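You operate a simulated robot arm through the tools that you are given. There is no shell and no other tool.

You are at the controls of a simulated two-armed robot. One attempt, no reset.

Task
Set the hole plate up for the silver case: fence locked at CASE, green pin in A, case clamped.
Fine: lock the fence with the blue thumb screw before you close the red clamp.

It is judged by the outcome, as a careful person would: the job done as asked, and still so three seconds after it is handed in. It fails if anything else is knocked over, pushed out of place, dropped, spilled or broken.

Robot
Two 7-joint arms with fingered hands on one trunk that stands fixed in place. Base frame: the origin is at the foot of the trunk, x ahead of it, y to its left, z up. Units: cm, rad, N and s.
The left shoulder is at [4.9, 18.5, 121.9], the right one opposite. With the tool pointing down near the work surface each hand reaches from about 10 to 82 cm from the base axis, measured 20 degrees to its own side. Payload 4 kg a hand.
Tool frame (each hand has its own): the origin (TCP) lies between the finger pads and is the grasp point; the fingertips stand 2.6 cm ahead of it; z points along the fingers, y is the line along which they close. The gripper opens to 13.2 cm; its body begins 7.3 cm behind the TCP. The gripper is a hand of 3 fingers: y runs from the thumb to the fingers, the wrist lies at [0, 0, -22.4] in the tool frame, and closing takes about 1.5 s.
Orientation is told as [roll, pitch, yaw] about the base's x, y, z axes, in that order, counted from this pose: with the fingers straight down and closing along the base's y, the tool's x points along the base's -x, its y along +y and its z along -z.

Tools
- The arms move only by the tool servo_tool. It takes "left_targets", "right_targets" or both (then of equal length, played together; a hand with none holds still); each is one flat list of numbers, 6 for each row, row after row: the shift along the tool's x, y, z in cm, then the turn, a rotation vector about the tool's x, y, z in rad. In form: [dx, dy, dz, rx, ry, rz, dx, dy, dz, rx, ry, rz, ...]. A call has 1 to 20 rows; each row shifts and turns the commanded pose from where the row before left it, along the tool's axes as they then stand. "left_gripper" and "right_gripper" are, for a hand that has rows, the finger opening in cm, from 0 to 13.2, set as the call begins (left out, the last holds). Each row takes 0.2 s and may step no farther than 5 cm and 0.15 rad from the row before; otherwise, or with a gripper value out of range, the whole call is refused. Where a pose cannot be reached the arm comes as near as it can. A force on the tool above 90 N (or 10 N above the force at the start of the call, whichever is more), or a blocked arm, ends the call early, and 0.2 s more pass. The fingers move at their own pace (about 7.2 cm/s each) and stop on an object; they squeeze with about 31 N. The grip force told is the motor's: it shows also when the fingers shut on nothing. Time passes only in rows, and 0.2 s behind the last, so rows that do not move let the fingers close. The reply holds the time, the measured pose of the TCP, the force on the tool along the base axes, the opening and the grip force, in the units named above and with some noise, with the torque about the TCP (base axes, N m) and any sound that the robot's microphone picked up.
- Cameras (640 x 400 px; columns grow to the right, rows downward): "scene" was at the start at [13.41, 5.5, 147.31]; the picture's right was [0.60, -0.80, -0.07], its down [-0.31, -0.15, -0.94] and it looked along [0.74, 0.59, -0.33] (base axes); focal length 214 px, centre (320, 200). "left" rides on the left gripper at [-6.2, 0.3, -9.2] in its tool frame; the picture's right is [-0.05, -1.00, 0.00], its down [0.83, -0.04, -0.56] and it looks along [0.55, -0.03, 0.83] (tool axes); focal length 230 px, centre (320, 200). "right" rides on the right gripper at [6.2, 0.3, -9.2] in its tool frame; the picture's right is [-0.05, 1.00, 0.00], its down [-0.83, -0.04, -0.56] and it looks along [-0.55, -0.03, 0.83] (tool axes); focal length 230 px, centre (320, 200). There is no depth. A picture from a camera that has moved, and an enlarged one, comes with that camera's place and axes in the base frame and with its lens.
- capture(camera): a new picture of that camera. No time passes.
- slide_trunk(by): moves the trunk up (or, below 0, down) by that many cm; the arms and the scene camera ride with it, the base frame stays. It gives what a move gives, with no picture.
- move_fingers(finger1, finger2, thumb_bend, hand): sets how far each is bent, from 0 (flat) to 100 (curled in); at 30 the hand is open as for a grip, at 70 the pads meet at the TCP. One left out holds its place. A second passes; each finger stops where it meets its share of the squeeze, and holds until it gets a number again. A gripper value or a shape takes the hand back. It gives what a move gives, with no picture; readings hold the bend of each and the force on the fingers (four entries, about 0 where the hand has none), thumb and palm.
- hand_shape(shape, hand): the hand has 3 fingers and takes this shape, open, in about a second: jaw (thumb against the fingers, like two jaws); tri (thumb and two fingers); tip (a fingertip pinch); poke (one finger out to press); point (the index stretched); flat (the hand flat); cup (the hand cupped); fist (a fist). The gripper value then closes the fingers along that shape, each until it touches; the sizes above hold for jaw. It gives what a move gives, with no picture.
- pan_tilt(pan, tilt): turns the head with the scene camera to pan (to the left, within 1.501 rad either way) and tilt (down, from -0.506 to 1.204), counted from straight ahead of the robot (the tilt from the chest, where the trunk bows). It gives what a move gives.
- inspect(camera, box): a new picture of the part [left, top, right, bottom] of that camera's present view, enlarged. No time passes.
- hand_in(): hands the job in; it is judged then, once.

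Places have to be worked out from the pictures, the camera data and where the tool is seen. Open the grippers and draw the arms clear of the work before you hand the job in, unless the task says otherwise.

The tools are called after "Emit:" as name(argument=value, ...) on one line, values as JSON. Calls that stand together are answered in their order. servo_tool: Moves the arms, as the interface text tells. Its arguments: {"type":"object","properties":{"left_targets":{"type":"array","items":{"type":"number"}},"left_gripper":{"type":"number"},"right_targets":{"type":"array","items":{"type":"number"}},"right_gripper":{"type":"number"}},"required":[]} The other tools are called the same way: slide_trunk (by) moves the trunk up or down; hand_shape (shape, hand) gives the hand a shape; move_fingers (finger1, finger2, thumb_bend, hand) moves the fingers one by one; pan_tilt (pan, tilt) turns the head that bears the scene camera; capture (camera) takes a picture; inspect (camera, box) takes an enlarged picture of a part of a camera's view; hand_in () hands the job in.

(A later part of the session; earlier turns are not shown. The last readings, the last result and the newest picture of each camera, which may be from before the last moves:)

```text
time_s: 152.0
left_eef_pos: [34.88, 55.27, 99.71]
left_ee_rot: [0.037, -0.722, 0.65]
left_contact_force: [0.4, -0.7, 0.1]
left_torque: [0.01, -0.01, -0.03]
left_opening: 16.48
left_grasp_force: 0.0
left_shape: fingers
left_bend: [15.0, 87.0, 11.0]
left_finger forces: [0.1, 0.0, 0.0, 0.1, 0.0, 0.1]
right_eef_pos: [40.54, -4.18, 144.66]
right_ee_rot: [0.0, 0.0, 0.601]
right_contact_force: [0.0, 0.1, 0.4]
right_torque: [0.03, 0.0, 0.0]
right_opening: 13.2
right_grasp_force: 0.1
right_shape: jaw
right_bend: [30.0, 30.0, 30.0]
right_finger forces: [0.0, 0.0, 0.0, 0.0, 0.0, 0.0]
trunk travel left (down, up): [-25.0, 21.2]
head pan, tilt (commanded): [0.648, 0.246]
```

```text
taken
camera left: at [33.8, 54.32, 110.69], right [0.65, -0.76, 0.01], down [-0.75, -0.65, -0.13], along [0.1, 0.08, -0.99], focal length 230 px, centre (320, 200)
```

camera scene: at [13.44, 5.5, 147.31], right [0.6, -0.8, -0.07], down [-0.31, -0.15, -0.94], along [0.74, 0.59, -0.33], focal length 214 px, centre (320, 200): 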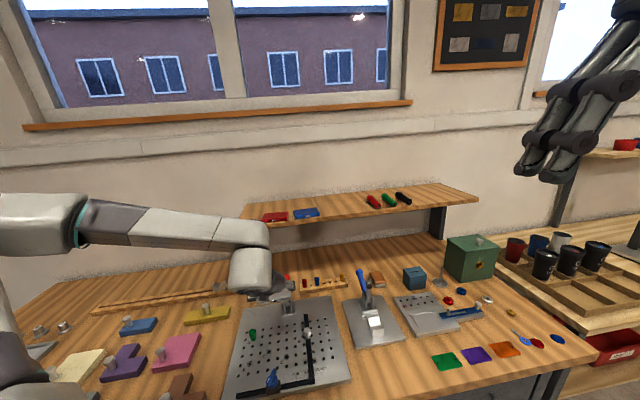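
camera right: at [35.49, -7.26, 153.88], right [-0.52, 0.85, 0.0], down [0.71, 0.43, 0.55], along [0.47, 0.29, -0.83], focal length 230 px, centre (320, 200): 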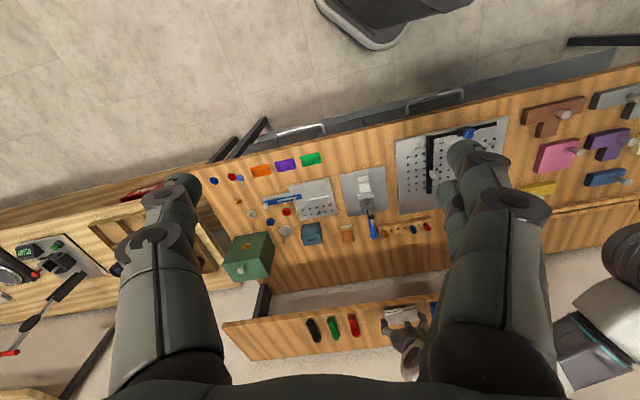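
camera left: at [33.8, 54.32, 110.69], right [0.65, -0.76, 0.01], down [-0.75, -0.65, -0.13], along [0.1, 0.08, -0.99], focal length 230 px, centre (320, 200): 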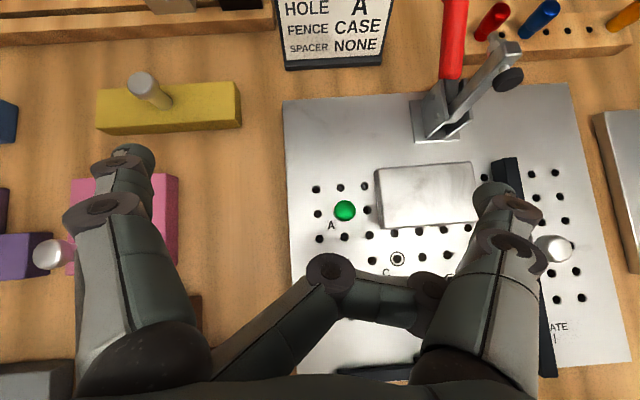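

Still hooked. I'll retrace the shapes in reverse (point → poke → jaw), which should unhook it.

Emit:
hand_shape(hand="left", shape="point")

Emit:
capture(camera="left")

Emit:
hand_shape(hand="left", shape="poke")

Emit:
capture(camera="left")

```text
time_s: 152.9
left_eef_pos: [34.95, 55.33, 99.62]
left_ee_rot: [0.037, -0.722, 0.649]
left_contact_force: [0.5, -0.5, 0.1]
left_torque: [0.01, -0.04, 0.01]
left_opening: 0.0
left_grasp_force: 0.0
left_shape: point
left_bend: [11.0, 100.0, 49.0]
left_finger forces: [0.1, 0.0, 0.0, 0.1, 0.0, 0.1]
right_eef_pos: [40.7, -4.07, 144.64]
right_ee_rot: [0.0, -0.001, 0.599]
right_contact_force: [-0.7, 0.1, 0.0]
right_torque: [0.01, -0.03, -0.02]
right_opening: 13.17
right_grasp_force: 0.0
right_shape: jaw
right_bend: [30.0, 30.0, 30.0]
right_finger forces: [0.0, 0.0, 0.0, 0.0, 0.1, 0.1]
trunk travel left (down, up): [-25.0, 21.2]
head pan, tilt (commanded): [0.648, 0.246]
```

```text
taken
camera left: at [33.8, 54.32, 110.69], right [0.65, -0.76, 0.01], down [-0.75, -0.65, -0.13], along [0.1, 0.08, -0.99], focal length 230 px, centre (320, 200)
```

left: 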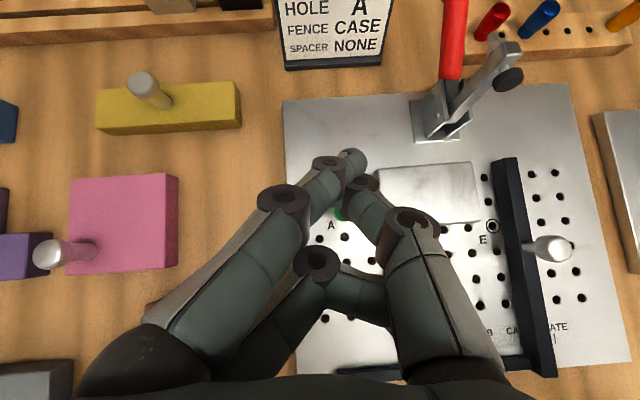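

```text
time_s: 153.8
left_eef_pos: [34.84, 55.33, 99.65]
left_ee_rot: [0.037, -0.72, 0.65]
left_contact_force: [0.1, -0.6, -0.3]
left_torque: [0.03, 0.0, 0.02]
left_opening: 0.0
left_grasp_force: 0.0
left_shape: poke
left_bend: [95.0, 100.0, 100.0]
left_finger forces: [0.0, 0.1, 0.0, 0.0, 0.0, 0.0]
right_eef_pos: [40.74, -3.99, 144.77]
right_ee_rot: [0.0, -0.001, 0.599]
right_contact_force: [0.5, 0.8, -0.1]
right_torque: [0.03, 0.01, 0.04]
right_opening: 13.2
right_grasp_force: 0.1
right_shape: jaw
right_bend: [30.0, 30.0, 30.0]
right_finger forces: [0.0, 0.1, 0.0, 0.0, 0.1, 0.0]
trunk travel left (down, up): [-25.0, 21.2]
head pan, tilt (commanded): [0.648, 0.246]
```

```text
taken
camera left: at [33.8, 54.32, 110.69], right [0.65, -0.76, 0.01], down [-0.75, -0.65, -0.13], along [0.1, 0.08, -0.99], focal length 230 px, centre (320, 200)
```

left: 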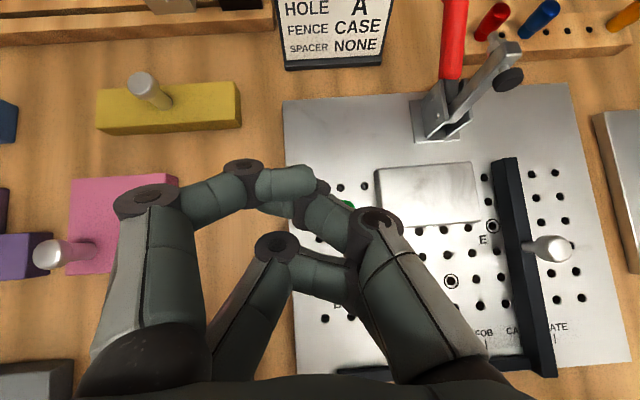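

Bad luck was opening both at once. Now I'll open the thumb while keeping finger 2 curled, and only then open finger 2.

Emit:
move_fingers(hand="left", finger1=15, finger2=100, thumb_bend=0)

Emit:
capture(camera="left")

Emit:
move_fingers(hand="left", finger2=15)

Emit:
capture(camera="left")

```text
time_s: 154.8
left_eef_pos: [34.98, 55.24, 99.75]
left_ee_rot: [0.037, -0.721, 0.649]
left_contact_force: [-0.2, 0.0, 0.1]
left_torque: [-0.01, 0.0, 0.02]
left_opening: 0.0
left_grasp_force: 0.2
left_shape: fingers
left_bend: [35.0, 100.0, 48.0]
left_finger forces: [0.1, 0.0, 0.1, 0.0, 0.0, 0.1]
right_eef_pos: [40.64, -3.96, 144.67]
right_ee_rot: [0.0, -0.001, 0.599]
right_contact_force: [0.5, 0.4, 0.6]
right_torque: [0.02, 0.0, 0.03]
right_opening: 13.19
right_grasp_force: 0.1
right_shape: jaw
right_bend: [30.0, 30.0, 30.0]
right_finger forces: [0.0, 0.1, 0.1, 0.0, 0.1, 0.0]
trunk travel left (down, up): [-25.0, 21.2]
head pan, tilt (commanded): [0.648, 0.246]
```

```text
taken
camera left: at [33.8, 54.32, 110.69], right [0.65, -0.76, 0.01], down [-0.75, -0.65, -0.13], along [0.1, 0.08, -0.99], focal length 230 px, centre (320, 200)
```

left: 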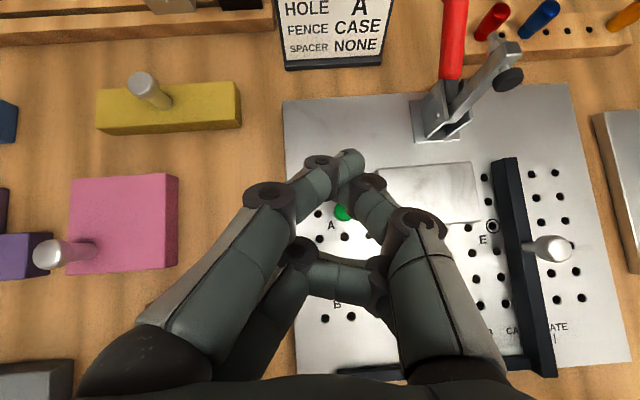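

```text
time_s: 155.8
left_eef_pos: [34.85, 55.37, 99.71]
left_ee_rot: [0.036, -0.721, 0.65]
left_contact_force: [-0.6, -0.5, -0.2]
left_torque: [0.05, 0.01, 0.01]
left_opening: 0.0
left_grasp_force: 0.0
left_shape: fingers
left_bend: [33.0, 100.0, 48.0]
left_finger forces: [0.0, 0.1, 0.0, 0.0, 0.1, 0.0]
right_eef_pos: [40.62, -4.06, 144.65]
right_ee_rot: [0.0, 0.001, 0.601]
right_contact_force: [0.3, -0.2, -0.1]
right_torque: [-0.02, 0.05, 0.0]
right_opening: 13.19
right_grasp_force: 0.1
right_shape: jaw
right_bend: [30.0, 30.0, 30.0]
right_finger forces: [0.1, 0.0, 0.0, 0.1, 0.0, 0.0]
trunk travel left (down, up): [-25.0, 21.2]
head pan, tilt (commanded): [0.648, 0.246]
```

```text
taken
camera left: at [33.8, 54.32, 110.69], right [0.65, -0.76, 0.01], down [-0.75, -0.65, -0.13], along [0.1, 0.08, -0.99], focal length 230 px, centre (320, 200)
```

left: 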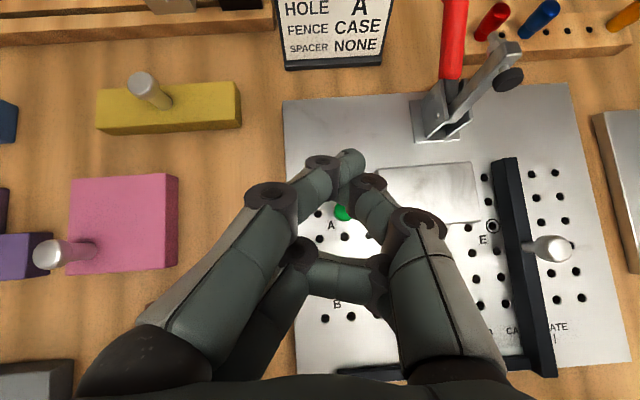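

The fingers are tangled with each other. Let me look at the hand from the other cameras to understand how.

Emit:
inspect(camera="right", box=[400, 80, 560, 220])

Emit:
inspect(camera="scene", box=[190, 250, 310, 350])

Emit:
inspect(camera="left", box=[240, 130, 460, 330])

```text
2.86 times, centred on (480, 150) of right
camera zoom: at [35.46, -7.27, 153.89], right [-0.52, 0.85, 0.0], down [0.71, 0.43, 0.56], along [0.47, 0.29, -0.83], focal length 657 px, centre (-137, 343)
```

zoom: 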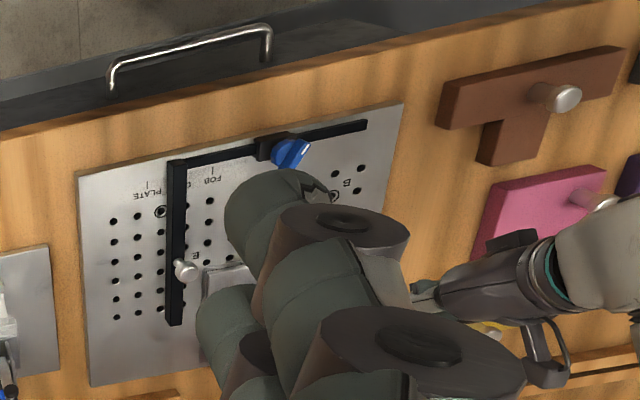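

```text
4.00 times, centred on (250, 300) of scene
camera zoom: at [13.41, 5.5, 147.31], right [0.6, -0.8, -0.07], down [-0.31, -0.15, -0.94], along [0.74, 0.59, -0.33], focal length 858 px, centre (600, -200)
```

zoom: 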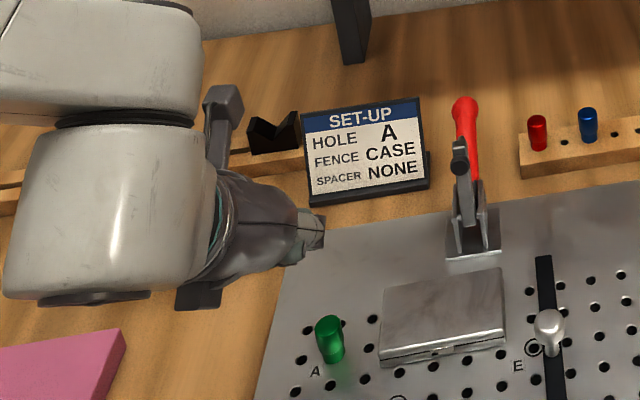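

```text
2.00 times, centred on (350, 230) of left
camera zoom: at [33.8, 54.32, 110.69], right [0.65, -0.76, 0.01], down [-0.75, -0.65, -0.13], along [0.1, 0.08, -0.99], focal length 460 px, centre (260, 140)
```

zoom: 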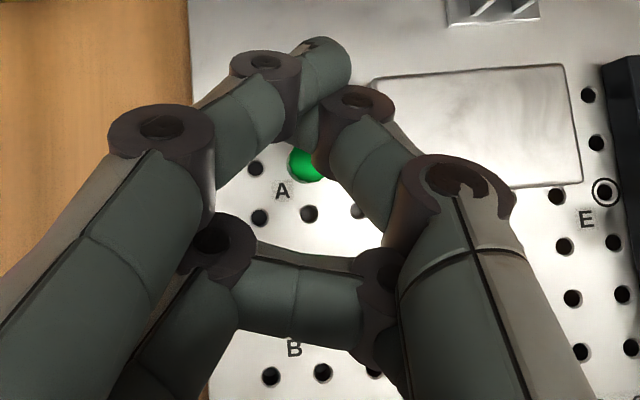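

Emit:
hand_shape(hand="left", shape="fist")

Emit:
inspect(camera="left", box=[140, 130, 500, 380])

Emit:
hand_shape(hand="left", shape="flat")

Emit:
inspect(camera="left", box=[60, 110, 580, 400])

```text
time_s: 156.7
left_eef_pos: [34.98, 55.24, 99.73]
left_ee_rot: [0.036, -0.72, 0.65]
left_contact_force: [0.9, 0.2, 0.5]
left_torque: [0.02, 0.04, -0.02]
left_opening: 0.0
left_grasp_force: 0.0
left_shape: fist
left_bend: [100.0, 100.0, 54.0]
left_finger forces: [0.0, 0.0, 0.1, 0.0, 0.1, 0.0]
right_eef_pos: [40.56, -4.09, 144.54]
right_ee_rot: [0.0, 0.0, 0.599]
right_contact_force: [0.2, -0.5, -0.1]
right_torque: [-0.02, -0.04, 0.0]
right_opening: 13.21
right_grasp_force: 0.0
right_shape: jaw
right_bend: [30.0, 30.0, 30.0]
right_finger forces: [0.0, 0.0, 0.0, 0.0, 0.0, 0.0]
trunk travel left (down, up): [-25.0, 21.2]
head pan, tilt (commanded): [0.648, 0.246]
```

```text
1.60 times, centred on (320, 255) of left
camera zoom: at [33.8, 54.32, 110.69], right [0.65, -0.76, 0.01], down [-0.75, -0.65, -0.13], along [0.1, 0.08, -0.99], focal length 368 px, centre (320, 112)
```

zoom: 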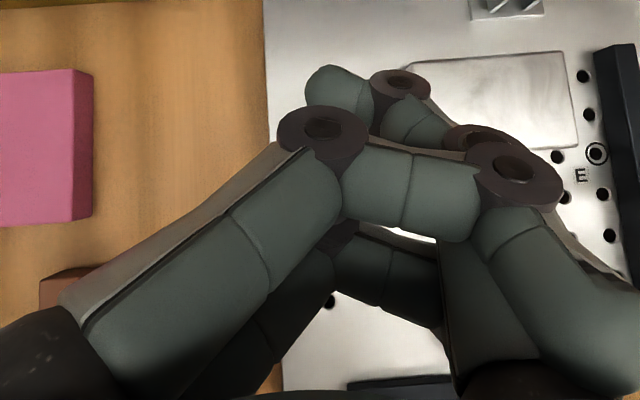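

```text
time_s: 157.6
left_eef_pos: [34.92, 55.4, 99.66]
left_ee_rot: [0.037, -0.72, 0.649]
left_contact_force: [0.2, -0.1, -0.2]
left_torque: [0.01, 0.0, 0.0]
left_opening: 12.62
left_grasp_force: 0.0
left_shape: flat
left_bend: [25.0, 26.0, 19.0]
left_finger forces: [0.0, 0.0, 0.1, 0.0, 0.0, 0.0]
right_eef_pos: [40.66, -4.07, 144.7]
right_ee_rot: [0.0, 0.001, 0.6]
right_contact_force: [1.2, 0.0, -0.2]
right_torque: [-0.02, -0.03, 0.04]
right_opening: 13.17
right_grasp_force: 0.0
right_shape: jaw
right_bend: [30.0, 30.0, 30.0]
right_finger forces: [0.0, 0.1, 0.0, 0.0, 0.1, 0.1]
trunk travel left (down, up): [-25.0, 21.2]
head pan, tilt (commanded): [0.648, 0.246]
```

```text
1.23 times, centred on (320, 255) of left
camera zoom: at [33.8, 54.32, 110.69], right [0.65, -0.76, 0.01], down [-0.75, -0.65, -0.13], along [0.1, 0.08, -0.99], focal length 283 px, centre (320, 132)
```

zoom: 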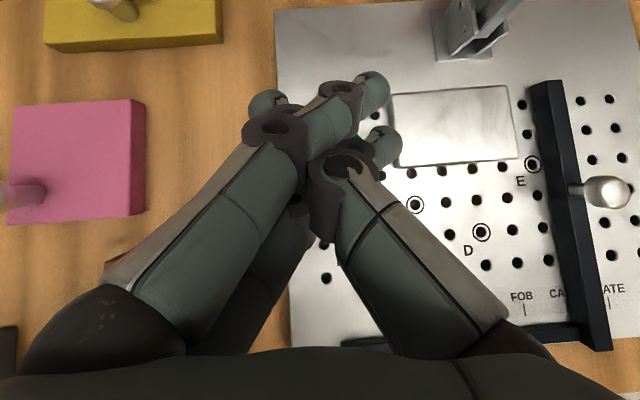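

Fist then flat untangled them. Now jaw.

Emit:
hand_shape(hand="left", shape="jaw")

Emit:
capture(camera="left")

```text
time_s: 158.5
left_eef_pos: [34.94, 55.3, 99.73]
left_ee_rot: [0.037, -0.721, 0.649]
left_contact_force: [0.1, 0.7, 0.1]
left_torque: [0.02, 0.01, 0.0]
left_opening: 0.0
left_grasp_force: 0.1
left_shape: jaw
left_bend: [53.0, 49.0, 39.0]
left_finger forces: [0.0, 0.0, 0.0, 0.1, 0.0, 0.1]
right_eef_pos: [40.68, -4.13, 144.77]
right_ee_rot: [0.0, 0.0, 0.601]
right_contact_force: [0.3, 0.4, 0.2]
right_torque: [0.02, 0.01, -0.01]
right_opening: 13.17
right_grasp_force: 0.1
right_shape: jaw
right_bend: [30.0, 30.0, 30.0]
right_finger forces: [0.0, 0.0, 0.0, 0.0, 0.0, 0.0]
trunk travel left (down, up): [-25.0, 21.2]
head pan, tilt (commanded): [0.648, 0.246]
```

```text
taken
camera left: at [33.8, 54.32, 110.69], right [0.65, -0.76, 0.01], down [-0.75, -0.65, -0.13], along [0.1, 0.08, -0.99], focal length 230 px, centre (320, 200)
```

left: 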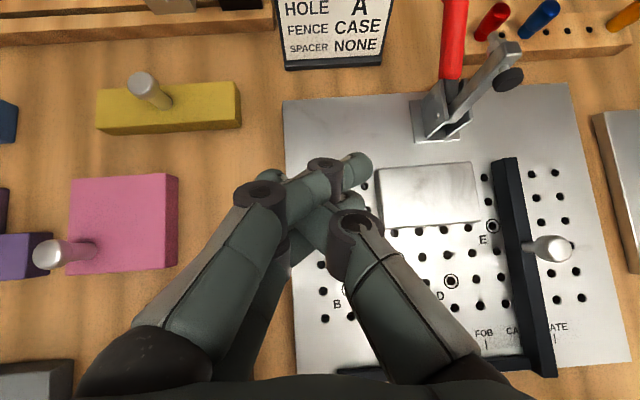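

They are now crossed like an X. From flat, I'll curl only the thumb back so it uncrosses, keeping the fingers straight.

Emit:
hand_shape(hand="left", shape="flat")

Emit:
move_fingers(hand="left", finger1=0, finger2=0, thumb_bend=100)

Emit:
inspect(camera="left", box=[60, 110, 580, 400])

```text
time_s: 159.4
left_eef_pos: [34.93, 55.31, 99.74]
left_ee_rot: [0.037, -0.72, 0.649]
left_contact_force: [-0.4, 0.7, 0.3]
left_torque: [-0.01, 0.01, -0.03]
left_opening: 12.63
left_grasp_force: 0.2
left_shape: flat
left_bend: [25.0, 24.0, 19.0]
left_finger forces: [0.0, 0.0, 0.1, 0.0, 0.0, 0.0]
right_eef_pos: [40.56, -4.1, 144.73]
right_ee_rot: [0.0, 0.002, 0.602]
right_contact_force: [-0.3, 0.6, -0.7]
right_torque: [-0.01, -0.01, 0.06]
right_opening: 13.16
right_grasp_force: 0.1
right_shape: jaw
right_bend: [30.0, 30.0, 30.0]
right_finger forces: [0.1, 0.0, 0.0, 0.0, 0.1, 0.0]
trunk travel left (down, up): [-25.0, 21.2]
head pan, tilt (commanded): [0.648, 0.246]
```

```text
time_s: 160.4
left_eef_pos: [34.88, 55.3, 99.74]
left_ee_rot: [0.036, -0.721, 0.648]
left_contact_force: [0.3, 0.4, 0.6]
left_torque: [-0.02, 0.0, -0.01]
left_opening: 4.13
left_grasp_force: 0.1
left_shape: fingers
left_bend: [8.0, 8.0, 97.0]
left_finger forces: [0.0, 0.0, 0.0, 0.1, 0.0, 0.1]
right_eef_pos: [40.66, -3.96, 144.64]
right_ee_rot: [0.0, 0.001, 0.601]
right_contact_force: [0.1, -1.1, 0.2]
right_torque: [0.0, 0.03, 0.0]
right_opening: 13.2
right_grasp_force: 0.0
right_shape: jaw
right_bend: [30.0, 30.0, 30.0]
right_finger forces: [0.1, 0.1, 0.1, 0.0, 0.0, 0.0]
trunk travel left (down, up): [-25.0, 21.2]
head pan, tilt (commanded): [0.648, 0.246]
```

```text
1.23 times, centred on (320, 255) of left
camera zoom: at [33.8, 54.32, 110.69], right [0.65, -0.76, 0.01], down [-0.75, -0.65, -0.13], along [0.1, 0.08, -0.99], focal length 283 px, centre (320, 132)
```

zoom: 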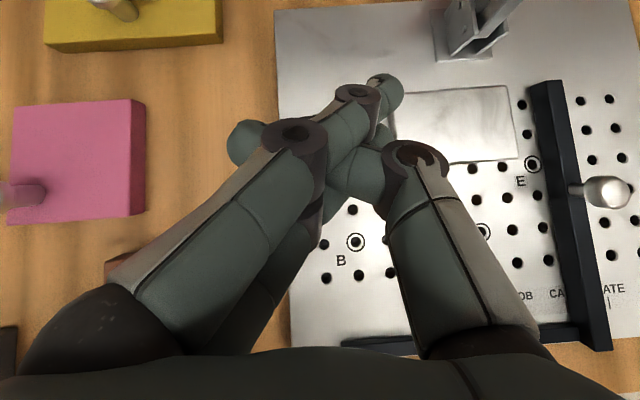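

The thumb seems interlaced between the two fingers. A shape that spreads the fingers ("tri" or "cup") may free it.

Emit:
hand_shape(hand="left", shape="cup")

Emit:
inspect(camera="left", box=[60, 110, 580, 400])

Emit:
hand_shape(hand="left", shape="tri")

Emit:
inspect(camera="left", box=[60, 110, 580, 400])

```text
time_s: 161.3
left_eef_pos: [34.88, 55.23, 99.73]
left_ee_rot: [0.035, -0.721, 0.649]
left_contact_force: [0.2, 0.2, 0.7]
left_torque: [0.01, -0.07, 0.0]
left_opening: 3.44
left_grasp_force: 0.0
left_shape: cup
left_bend: [8.0, 8.0, 28.0]
left_finger forces: [0.0, 0.0, 0.0, 0.0, 0.0, 0.1]
right_eef_pos: [40.57, -4.11, 144.7]
right_ee_rot: [-0.001, 0.001, 0.6]
right_contact_force: [0.4, -0.1, -0.7]
right_torque: [-0.02, 0.03, -0.03]
right_opening: 13.18
right_grasp_force: 0.1
right_shape: jaw
right_bend: [30.0, 30.0, 30.0]
right_finger forces: [0.0, 0.0, 0.0, 0.0, 0.0, 0.1]
trunk travel left (down, up): [-25.0, 21.2]
head pan, tilt (commanded): [0.648, 0.246]
```

```text
1.23 times, centred on (320, 255) of left
camera zoom: at [33.8, 54.32, 110.69], right [0.65, -0.76, 0.01], down [-0.75, -0.65, -0.13], along [0.1, 0.08, -0.99], focal length 283 px, centre (320, 132)
```

zoom: 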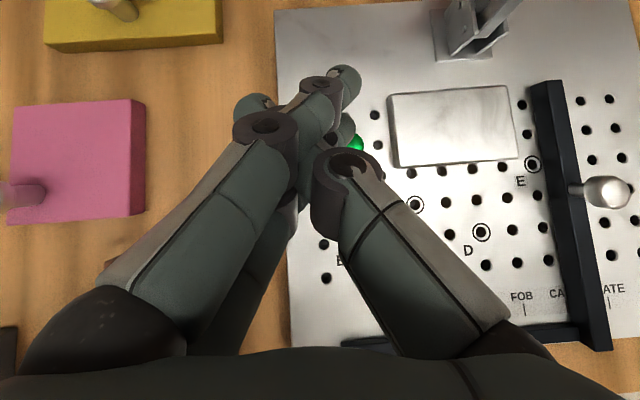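

```text
time_s: 162.2
left_eef_pos: [34.93, 55.24, 99.69]
left_ee_rot: [0.036, -0.719, 0.65]
left_contact_force: [0.3, 0.8, 0.6]
left_torque: [0.02, -0.02, 0.02]
left_opening: 13.18
left_grasp_force: 0.1
left_shape: tri
left_bend: [30.0, 30.0, 30.0]
left_finger forces: [0.0, 0.0, 0.1, 0.0, 0.0, 0.0]
right_eef_pos: [40.7, -4.04, 144.74]
right_ee_rot: [0.001, -0.001, 0.601]
right_contact_force: [0.2, -0.6, -0.2]
right_torque: [0.03, -0.01, 0.0]
right_opening: 13.21
right_grasp_force: 0.1
right_shape: jaw
right_bend: [30.0, 30.0, 30.0]
right_finger forces: [0.0, 0.0, 0.0, 0.0, 0.0, 0.0]
trunk travel left (down, up): [-25.0, 21.2]
head pan, tilt (commanded): [0.648, 0.246]
```

```text
1.23 times, centred on (320, 255) of left
camera zoom: at [33.8, 54.31, 110.69], right [0.65, -0.76, 0.01], down [-0.75, -0.65, -0.13], along [0.1, 0.08, -0.99], focal length 283 px, centre (320, 132)
```

zoom: 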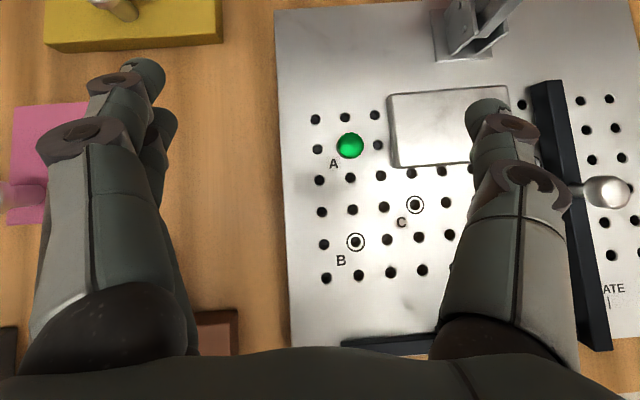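

"Tri" freed everything (30/30/30). I'll go back to jaw, set an opening of 10 cm, and look at where the thumb sits relative to pin and case.

Emit:
hand_shape(hand="left", shape="jaw")

Emit:
servo_tool(left_targets=[0, 0, 0, 0, 0, 0, 0, 0, 0, 0, 0, 0, 0, 0, 0, 0, 0, 0], left_gripper=10.0)

Emit:
capture(camera="left")

```text
time_s: 163.1
left_eef_pos: [34.93, 55.26, 99.65]
left_ee_rot: [0.036, -0.721, 0.649]
left_contact_force: [1.0, -0.4, 0.3]
left_torque: [-0.02, -0.03, 0.02]
left_opening: 13.2
left_grasp_force: 0.1
left_shape: jaw
left_bend: [30.0, 30.0, 30.0]
left_finger forces: [0.1, 0.0, 0.0, 0.1, 0.0, 0.0]
right_eef_pos: [40.57, -4.17, 144.7]
right_ee_rot: [0.001, 0.0, 0.599]
right_contact_force: [0.1, -0.4, 0.7]
right_torque: [-0.03, 0.02, 0.0]
right_opening: 13.16
right_grasp_force: 0.0
right_shape: jaw
right_bend: [30.0, 30.0, 30.0]
right_finger forces: [0.0, 0.0, 0.0, 0.1, 0.1, 0.0]
trunk travel left (down, up): [-25.0, 21.2]
head pan, tilt (commanded): [0.648, 0.246]
```

```text
time_s: 163.9
left_eef_pos: [34.89, 55.21, 99.65]
left_ee_rot: [0.036, -0.721, 0.648]
left_contact_force: [0.4, 0.3, 0.9]
left_torque: [-0.04, 0.01, -0.03]
left_opening: 10.03
left_grasp_force: 0.1
left_shape: jaw
left_bend: [63.0, 63.0, 59.0]
left_finger forces: [0.0, 0.0, 0.0, 0.0, 0.0, 0.0]
right_eef_pos: [40.59, -4.03, 144.71]
right_ee_rot: [-0.001, 0.001, 0.601]
right_contact_force: [0.0, -0.4, 0.4]
right_torque: [-0.01, -0.01, -0.01]
right_opening: 13.19
right_grasp_force: 0.0
right_shape: jaw
right_bend: [30.0, 30.0, 30.0]
right_finger forces: [0.0, 0.1, 0.1, 0.0, 0.0, 0.0]
trunk travel left (down, up): [-25.0, 21.2]
head pan, tilt (commanded): [0.648, 0.246]
```

```text
taken
camera left: at [33.8, 54.32, 110.69], right [0.65, -0.76, 0.01], down [-0.75, -0.65, -0.13], along [0.1, 0.08, -0.99], focal length 230 px, centre (320, 200)
```

left: 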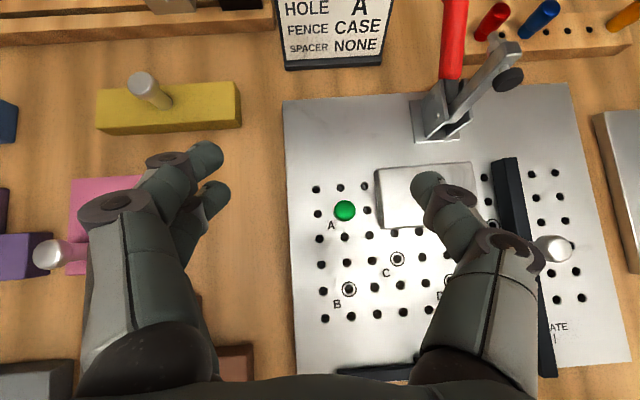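

Shifting 1.45 cm left puts the thumb midway between pin and case. Then descend 7 cm and check.

Emit:
servo_tool(left_targets=[0, 1.45, 0, 0, 0, 0, 1.155, -0.049, 1.314, 0, 0, 0, 1.155, -0.049, 1.314, 0, 0, 0, 1.155, -0.049, 1.314, 0, 0, 0, 1.155, -0.049, 1.314, 0, 0, 0, 0, 0, 0, 0, 0, 0])

Emit:
capture(camera="left")

Emit:
inspect(camera="left", box=[330, 140, 490, 260])

```text
time_s: 165.3
left_eef_pos: [33.93, 56.21, 92.8]
left_ee_rot: [0.037, -0.722, 0.649]
left_contact_force: [0.5, 0.4, 0.1]
left_torque: [0.03, 0.0, -0.01]
left_opening: 10.02
left_grasp_force: 0.0
left_shape: jaw
left_bend: [63.0, 63.0, 59.0]
left_finger forces: [0.0, 0.0, 0.1, 0.0, 0.1, 0.1]
right_eef_pos: [40.59, -4.2, 144.69]
right_ee_rot: [-0.001, 0.0, 0.6]
right_contact_force: [-0.6, 0.8, -1.0]
right_torque: [-0.01, 0.02, 0.02]
right_opening: 13.2
right_grasp_force: 0.2
right_shape: jaw
right_bend: [30.0, 30.0, 30.0]
right_finger forces: [0.1, 0.0, 0.0, 0.0, 0.0, 0.0]
trunk travel left (down, up): [-25.0, 21.2]
head pan, tilt (commanded): [0.648, 0.246]
```

```text
taken
camera left: at [32.83, 55.4, 103.72], right [0.65, -0.76, 0.01], down [-0.75, -0.65, -0.13], along [0.1, 0.08, -0.99], focal length 230 px, centre (320, 200)
```

left: 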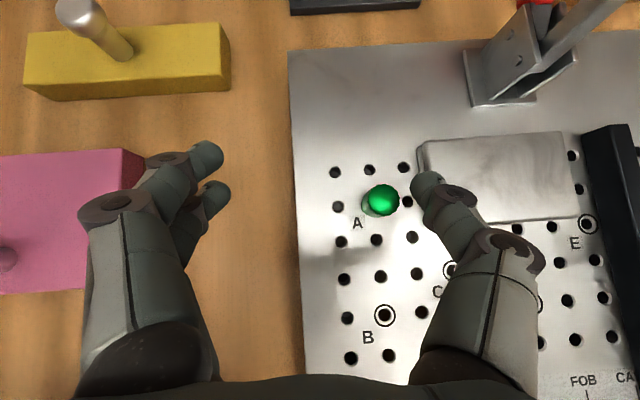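

```text
3.33 times, centred on (410, 200) of left
camera zoom: at [32.83, 55.4, 103.72], right [0.65, -0.76, 0.01], down [-0.75, -0.65, -0.13], along [0.1, 0.08, -0.99], focal length 767 px, centre (20, 200)
```

zoom: 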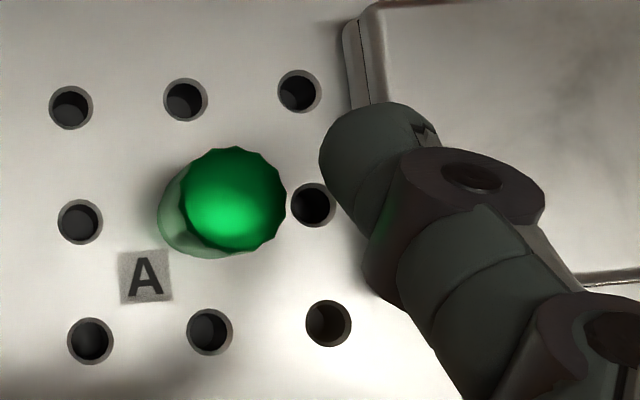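

The corridor between pin and case is about 2.4 cm and the thumb about 2.1 cm, so I'll shift 0.2 cm left to centre it and lower in small steps, watching forces.

Emit:
servo_tool(left_targets=[0, 0.2, 0, 0, 0, 0, 0.33, -0.014, 0.375, 0, 0, 0, 0.33, -0.014, 0.375, 0, 0, 0, 0, 0, 0, 0, 0, 0])

Emit:
inspect(camera="left", box=[330, 140, 490, 260])

```text
time_s: 166.3
left_eef_pos: [33.85, 56.51, 91.59]
left_ee_rot: [0.037, -0.72, 0.65]
left_contact_force: [-0.2, -0.7, -0.1]
left_torque: [0.01, -0.01, 0.05]
left_opening: 10.03
left_grasp_force: 0.1
left_shape: jaw
left_bend: [63.0, 63.0, 59.0]
left_finger forces: [0.0, 0.0, 0.0, 0.1, 0.0, 0.1]
right_eef_pos: [40.59, -4.11, 144.66]
right_ee_rot: [0.001, -0.001, 0.6]
right_contact_force: [0.4, 0.1, 0.0]
right_torque: [-0.01, 0.03, -0.01]
right_opening: 13.19
right_grasp_force: 0.0
right_shape: jaw
right_bend: [30.0, 30.0, 30.0]
right_finger forces: [0.0, 0.0, 0.0, 0.0, 0.0, 0.0]
trunk travel left (down, up): [-25.0, 21.2]
head pan, tilt (commanded): [0.648, 0.246]
```

```text
3.33 times, centred on (410, 200) of left
camera zoom: at [32.74, 55.56, 102.72], right [0.65, -0.76, 0.01], down [-0.75, -0.65, -0.13], along [0.1, 0.08, -0.99], focal length 767 px, centre (20, 200)
```

zoom: 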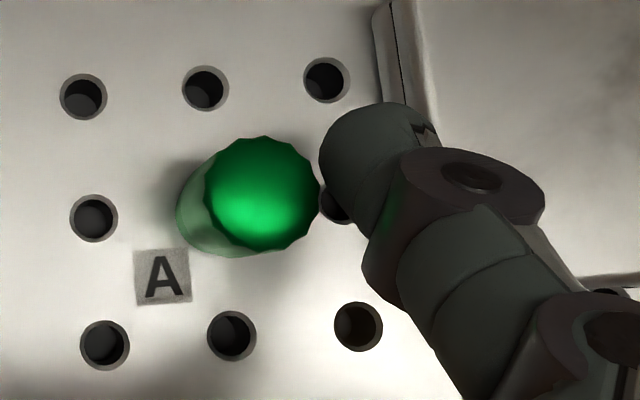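

Balanced: about 0.2 cm each side. Lowering the last 0.8 cm.

Emit:
servo_tool(left_targets=[0.264, -0.011, 0.3, 0, 0, 0, 0.264, -0.011, 0.3, 0, 0, 0, 0, 0, 0, 0, 0, 0])

Emit:
inspect(camera="left", box=[330, 140, 490, 260])

Emit:
inspect(camera="scene", box=[240, 300, 310, 350])

```text
time_s: 167.1
left_eef_pos: [33.91, 56.43, 91.05]
left_ee_rot: [0.036, -0.72, 0.653]
left_contact_force: [0.0, -0.1, -0.4]
left_torque: [-0.03, 0.01, -0.01]
left_opening: 10.04
left_grasp_force: 0.1
left_shape: jaw
left_bend: [63.0, 63.0, 59.0]
left_finger forces: [0.0, 0.1, 0.1, 0.1, 0.0, 0.1]
right_eef_pos: [40.58, -4.07, 144.64]
right_ee_rot: [0.0, 0.0, 0.601]
right_contact_force: [0.1, -0.2, 0.8]
right_torque: [-0.01, -0.05, -0.01]
right_opening: 13.18
right_grasp_force: 0.1
right_shape: jaw
right_bend: [30.0, 30.0, 30.0]
right_finger forces: [0.0, 0.1, 0.2, 0.0, 0.0, 0.0]
trunk travel left (down, up): [-25.0, 21.2]
head pan, tilt (commanded): [0.648, 0.246]
```

```text
3.33 times, centred on (410, 200) of left
camera zoom: at [32.78, 55.56, 101.91], right [0.65, -0.76, 0.01], down [-0.75, -0.65, -0.13], along [0.1, 0.08, -0.99], focal length 767 px, centre (20, 200)
```

zoom: 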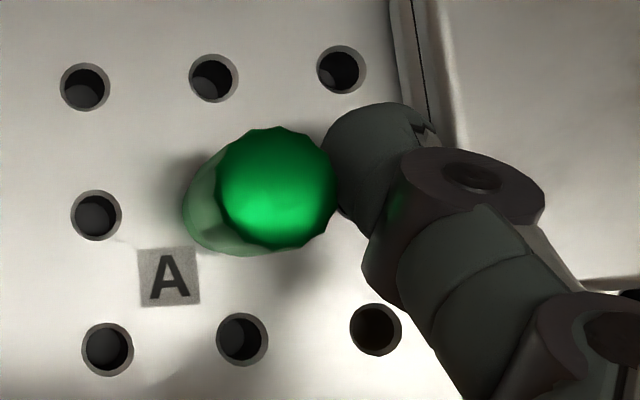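

```text
8.00 times, centred on (275, 325) of scene
camera zoom: at [13.4, 5.49, 147.31], right [0.6, -0.8, -0.07], down [-0.31, -0.15, -0.94], along [0.74, 0.59, -0.33], focal length 1716 px, centre (680, -800)
```

zoom: 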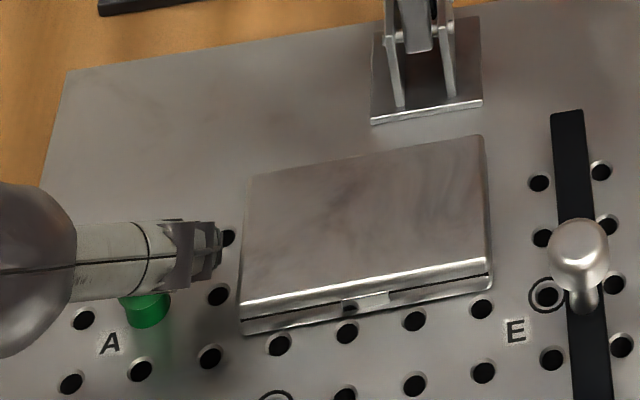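

The thumb is in place without touching anything. Pushing the case 1.5 cm toward the fence in small steps.

Emit:
servo_tool(left_targets=[-0.03, -0.298, 0.0154, 0, 0, 0, -0.03, -0.298, 0.0154, 0, 0, 0, -0.03, -0.298, 0.0154, 0, 0, 0, -0.03, -0.298, 0.0154, 0, 0, 0, -0.03, -0.298, 0.0154, 0, 0, 0, 0, 0, 0, 0, 0, 0])

Emit:
inspect(camera="scene", box=[250, 295, 330, 350])

Emit:
inspect(camera="left", box=[340, 120, 600, 280])

```text
time_s: 168.5
left_eef_pos: [35.06, 55.38, 90.86]
left_ee_rot: [0.036, -0.721, 0.648]
left_contact_force: [-1.4, 0.2, 0.1]
left_torque: [-0.01, 0.01, 0.01]
left_opening: 10.05
left_grasp_force: 0.1
left_shape: jaw
left_bend: [63.0, 63.0, 60.0]
left_finger forces: [0.0, 0.1, 0.0, 0.0, 0.4, 0.0]
right_eef_pos: [40.58, -4.08, 144.66]
right_ee_rot: [0.0, 0.0, 0.601]
right_contact_force: [-0.2, 0.4, 0.1]
right_torque: [-0.02, -0.02, -0.01]
right_opening: 13.18
right_grasp_force: 0.1
right_shape: jaw
right_bend: [30.0, 30.0, 30.0]
right_finger forces: [0.0, 0.0, 0.1, 0.0, 0.0, 0.0]
trunk travel left (down, up): [-25.0, 21.2]
head pan, tilt (commanded): [0.648, 0.246]
```

```text
7.27 times, centred on (290, 322) of scene
camera zoom: at [13.4, 5.5, 147.31], right [0.6, -0.8, -0.07], down [-0.31, -0.15, -0.94], along [0.74, 0.59, -0.33], focal length 1560 px, centre (538, -691)
```

zoom: 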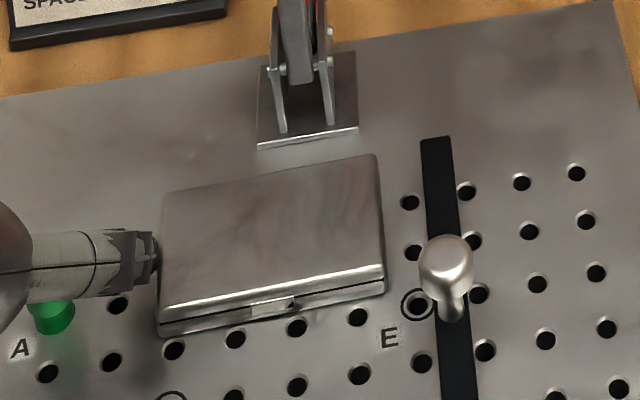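

```text
2.46 times, centred on (470, 200) of left
camera zoom: at [33.86, 54.5, 101.9], right [0.65, -0.76, 0.01], down [-0.75, -0.65, -0.13], along [0.1, 0.08, -0.99], focal length 566 px, centre (-49, 200)
```

zoom: 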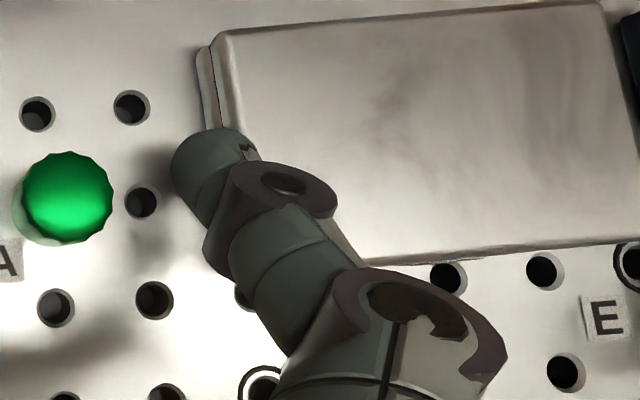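

The case is moving; about 2.1 cm of gap remains. Pushing 1.5 cm more.

Emit:
servo_tool(left_targets=[-0.03, -0.298, 0.0154, 0, 0, 0, -0.03, -0.298, 0.0154, 0, 0, 0, -0.03, -0.298, 0.0154, 0, 0, 0, -0.03, -0.298, 0.0154, 0, 0, 0, -0.03, -0.298, 0.0154, 0, 0, 0, 0, 0, 0, 0, 0, 0])

Emit:
inspect(camera="scene", box=[250, 295, 330, 350])

Emit:
capture(camera="left")

```text
time_s: 169.9
left_eef_pos: [36.08, 54.35, 90.81]
left_ee_rot: [0.038, -0.723, 0.648]
left_contact_force: [-0.1, 0.2, 0.7]
left_torque: [0.03, 0.01, 0.01]
left_opening: 10.01
left_grasp_force: 0.1
left_shape: jaw
left_bend: [63.0, 63.0, 60.0]
left_finger forces: [0.0, 0.1, 0.0, 0.0, 0.4, 0.0]
right_eef_pos: [40.58, -4.14, 144.63]
right_ee_rot: [0.0, 0.001, 0.601]
right_contact_force: [0.8, 0.0, -0.7]
right_torque: [0.01, 0.04, 0.01]
right_opening: 13.18
right_grasp_force: 0.1
right_shape: jaw
right_bend: [30.0, 30.0, 30.0]
right_finger forces: [0.0, 0.0, 0.0, 0.0, 0.0, 0.1]
trunk travel left (down, up): [-25.0, 21.2]
head pan, tilt (commanded): [0.648, 0.246]
```

```text
7.27 times, centred on (290, 322) of scene
camera zoom: at [13.4, 5.5, 147.31], right [0.6, -0.8, -0.07], down [-0.31, -0.15, -0.94], along [0.74, 0.59, -0.33], focal length 1560 px, centre (538, -691)
```

zoom: 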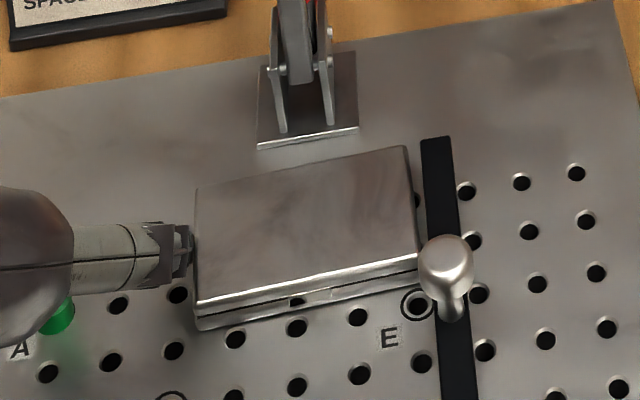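

```text
taken
camera left: at [34.91, 53.46, 101.9], right [0.65, -0.76, 0.01], down [-0.75, -0.65, -0.13], along [0.1, 0.08, -0.99], focal length 230 px, centre (320, 200)
```

left: 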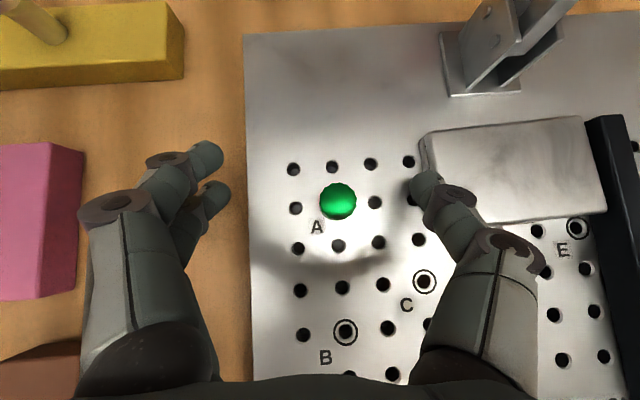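

About 0.7 cm left. Pushing in smaller steps now.

Emit:
servo_tool(left_targets=[-0.02, -0.2, 0.01, 0, 0, 0, -0.02, -0.2, 0.01, 0, 0, 0, 0, 0, 0, 0, 0, 0])

Emit:
inspect(camera="scene", box=[285, 295, 325, 335])

Emit:
inspect(camera="left", box=[400, 100, 640, 260])

```text
time_s: 170.7
left_eef_pos: [36.32, 54.15, 90.91]
left_ee_rot: [0.037, -0.723, 0.65]
left_contact_force: [-0.2, 0.3, 1.0]
left_torque: [0.0, -0.05, 0.04]
left_opening: 10.01
left_grasp_force: 0.0
left_shape: jaw
left_bend: [63.0, 63.0, 60.0]
left_finger forces: [0.0, 0.0, 0.0, 0.1, 1.2, 0.0]
right_eef_pos: [40.55, -4.1, 144.71]
right_ee_rot: [0.0, -0.001, 0.601]
right_contact_force: [0.1, -0.2, -0.1]
right_torque: [-0.03, 0.01, 0.04]
right_opening: 13.18
right_grasp_force: 0.1
right_shape: jaw
right_bend: [30.0, 30.0, 30.0]
right_finger forces: [0.1, 0.1, 0.0, 0.0, 0.0, 0.0]
trunk travel left (down, up): [-25.0, 21.2]
head pan, tilt (commanded): [0.648, 0.246]
```

```text
10.00 times, centred on (305, 315) of scene
camera zoom: at [13.4, 5.51, 147.31], right [0.6, -0.8, -0.07], down [-0.31, -0.15, -0.94], along [0.74, 0.59, -0.33], focal length 2145 px, centre (470, -950)
```

zoom: 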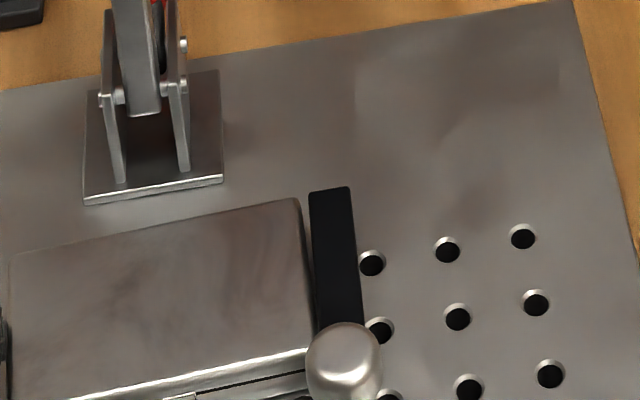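

```text
2.50 times, centred on (520, 180) of left
camera zoom: at [35.18, 53.16, 101.9], right [0.65, -0.76, 0.01], down [-0.75, -0.65, -0.13], along [0.1, 0.08, -0.99], focal length 575 px, centre (-180, 250)
```

zoom: 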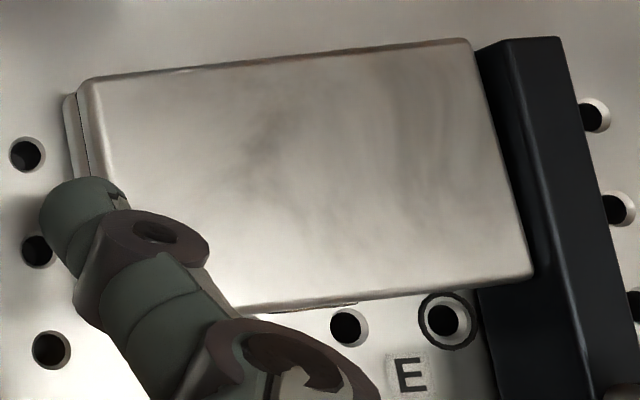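

The front-right corner is reaching the fence first (1.2 N); pushing slightly behind centre will square it. Tiny steps, watching force.

Emit:
servo_tool(left_targets=[-0.01, -0.1, 0.005, 0, 0, 0, -0.01, -0.1, 0.005, 0, 0, 0, 0, 0, 0, 0, 0, 0])

Emit:
inspect(camera="scene", box=[285, 295, 325, 335])

Emit:
inspect(camera="left", box=[400, 100, 640, 260])

```text
time_s: 171.5
left_eef_pos: [36.49, 54.01, 90.9]
left_ee_rot: [0.037, -0.721, 0.652]
left_contact_force: [-1.8, 1.4, 1.8]
left_torque: [0.0, -0.08, 0.03]
left_opening: 10.01
left_grasp_force: 0.1
left_shape: jaw
left_bend: [63.0, 63.0, 60.0]
left_finger forces: [0.0, 0.1, 0.0, 0.0, 2.7, 0.0]
right_eef_pos: [40.7, -4.11, 144.73]
right_ee_rot: [0.001, -0.001, 0.6]
right_contact_force: [-0.2, 0.0, 0.2]
right_torque: [0.0, -0.01, 0.03]
right_opening: 13.18
right_grasp_force: 0.1
right_shape: jaw
right_bend: [30.0, 30.0, 30.0]
right_finger forces: [0.0, 0.0, 0.0, 0.0, 0.0, 0.0]
trunk travel left (down, up): [-25.0, 21.2]
head pan, tilt (commanded): [0.648, 0.246]
```

```text
10.00 times, centred on (305, 315) of scene
camera zoom: at [13.37, 5.51, 147.31], right [0.6, -0.8, -0.07], down [-0.3, -0.15, -0.94], along [0.74, 0.59, -0.33], focal length 2145 px, centre (470, -950)
```

zoom: 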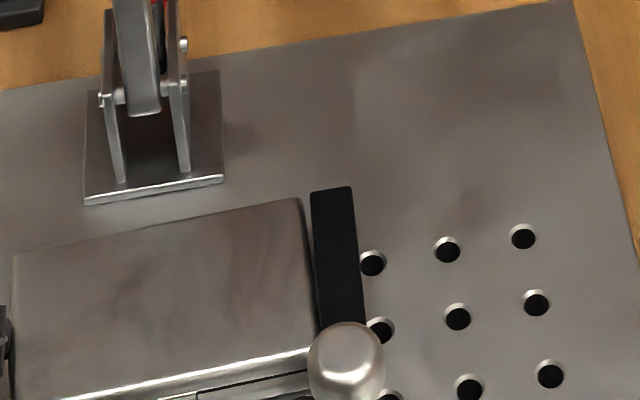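

```text
2.50 times, centred on (520, 180) of left
camera zoom: at [35.32, 53.04, 101.91], right [0.65, -0.76, 0.01], down [-0.75, -0.65, -0.13], along [0.1, 0.08, -0.99], focal length 575 px, centre (-180, 250)
```

zoom: 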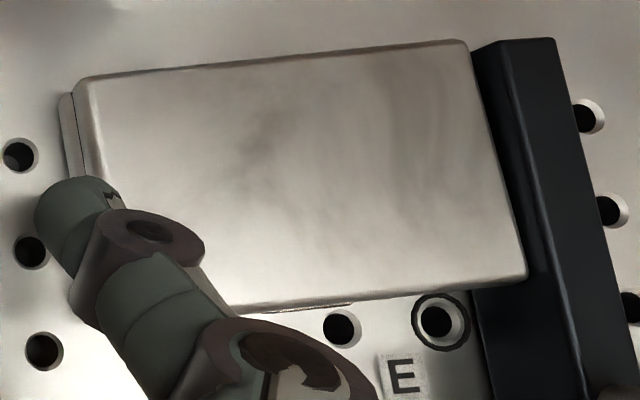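

Light contact at 2.7 N. I must make sure the fence itself hasn't crept: checking the CASE tick and the flush line.

Emit:
inspect(camera="scene", box=[308, 358, 332, 378])

Emit:
inspect(camera="scene", box=[298, 308, 322, 338])

Emit:
inspect(camera="right", box=[400, 130, 470, 200])

```text
16.00 times, centred on (320, 368) of scene
camera zoom: at [13.37, 5.51, 147.31], right [0.6, -0.8, -0.07], down [-0.3, -0.15, -0.94], along [0.74, 0.59, -0.33], focal length 3432 px, centre (320, -2488)
```

zoom: 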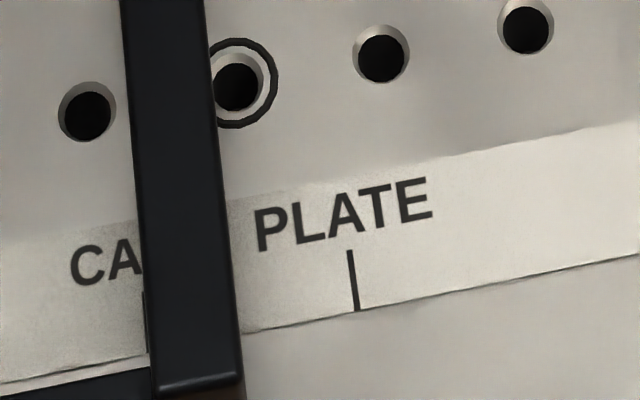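

```text
13.33 times, centred on (310, 323) of scene
camera zoom: at [13.37, 5.51, 147.31], right [0.6, -0.8, -0.07], down [-0.3, -0.15, -0.94], along [0.74, 0.59, -0.33], focal length 2860 px, centre (453, -1440)
```

zoom: 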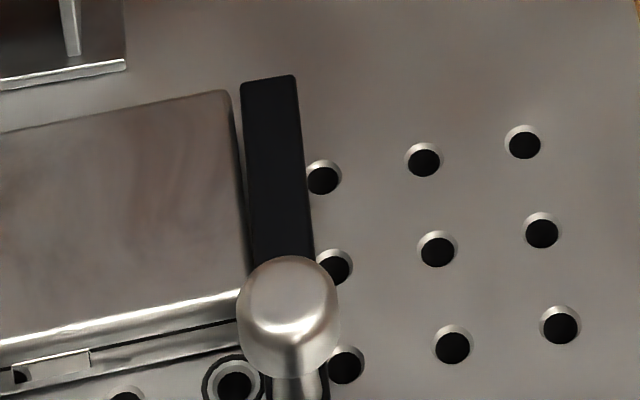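

```text
5.71 times, centred on (435, 165) of right
camera zoom: at [35.42, -7.26, 153.9], right [-0.52, 0.85, 0.0], down [0.71, 0.43, 0.56], along [0.47, 0.29, -0.83], focal length 1315 px, centre (-337, 400)
```

zoom: 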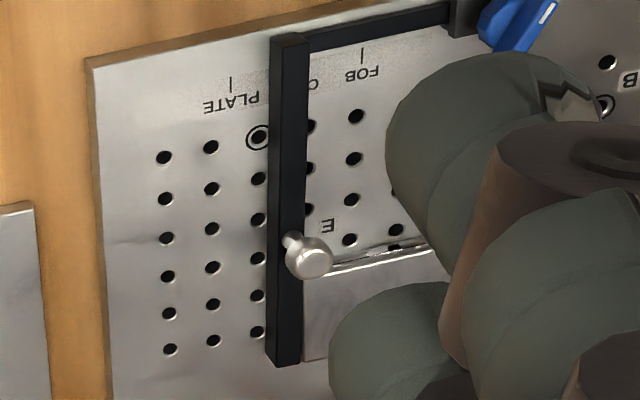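

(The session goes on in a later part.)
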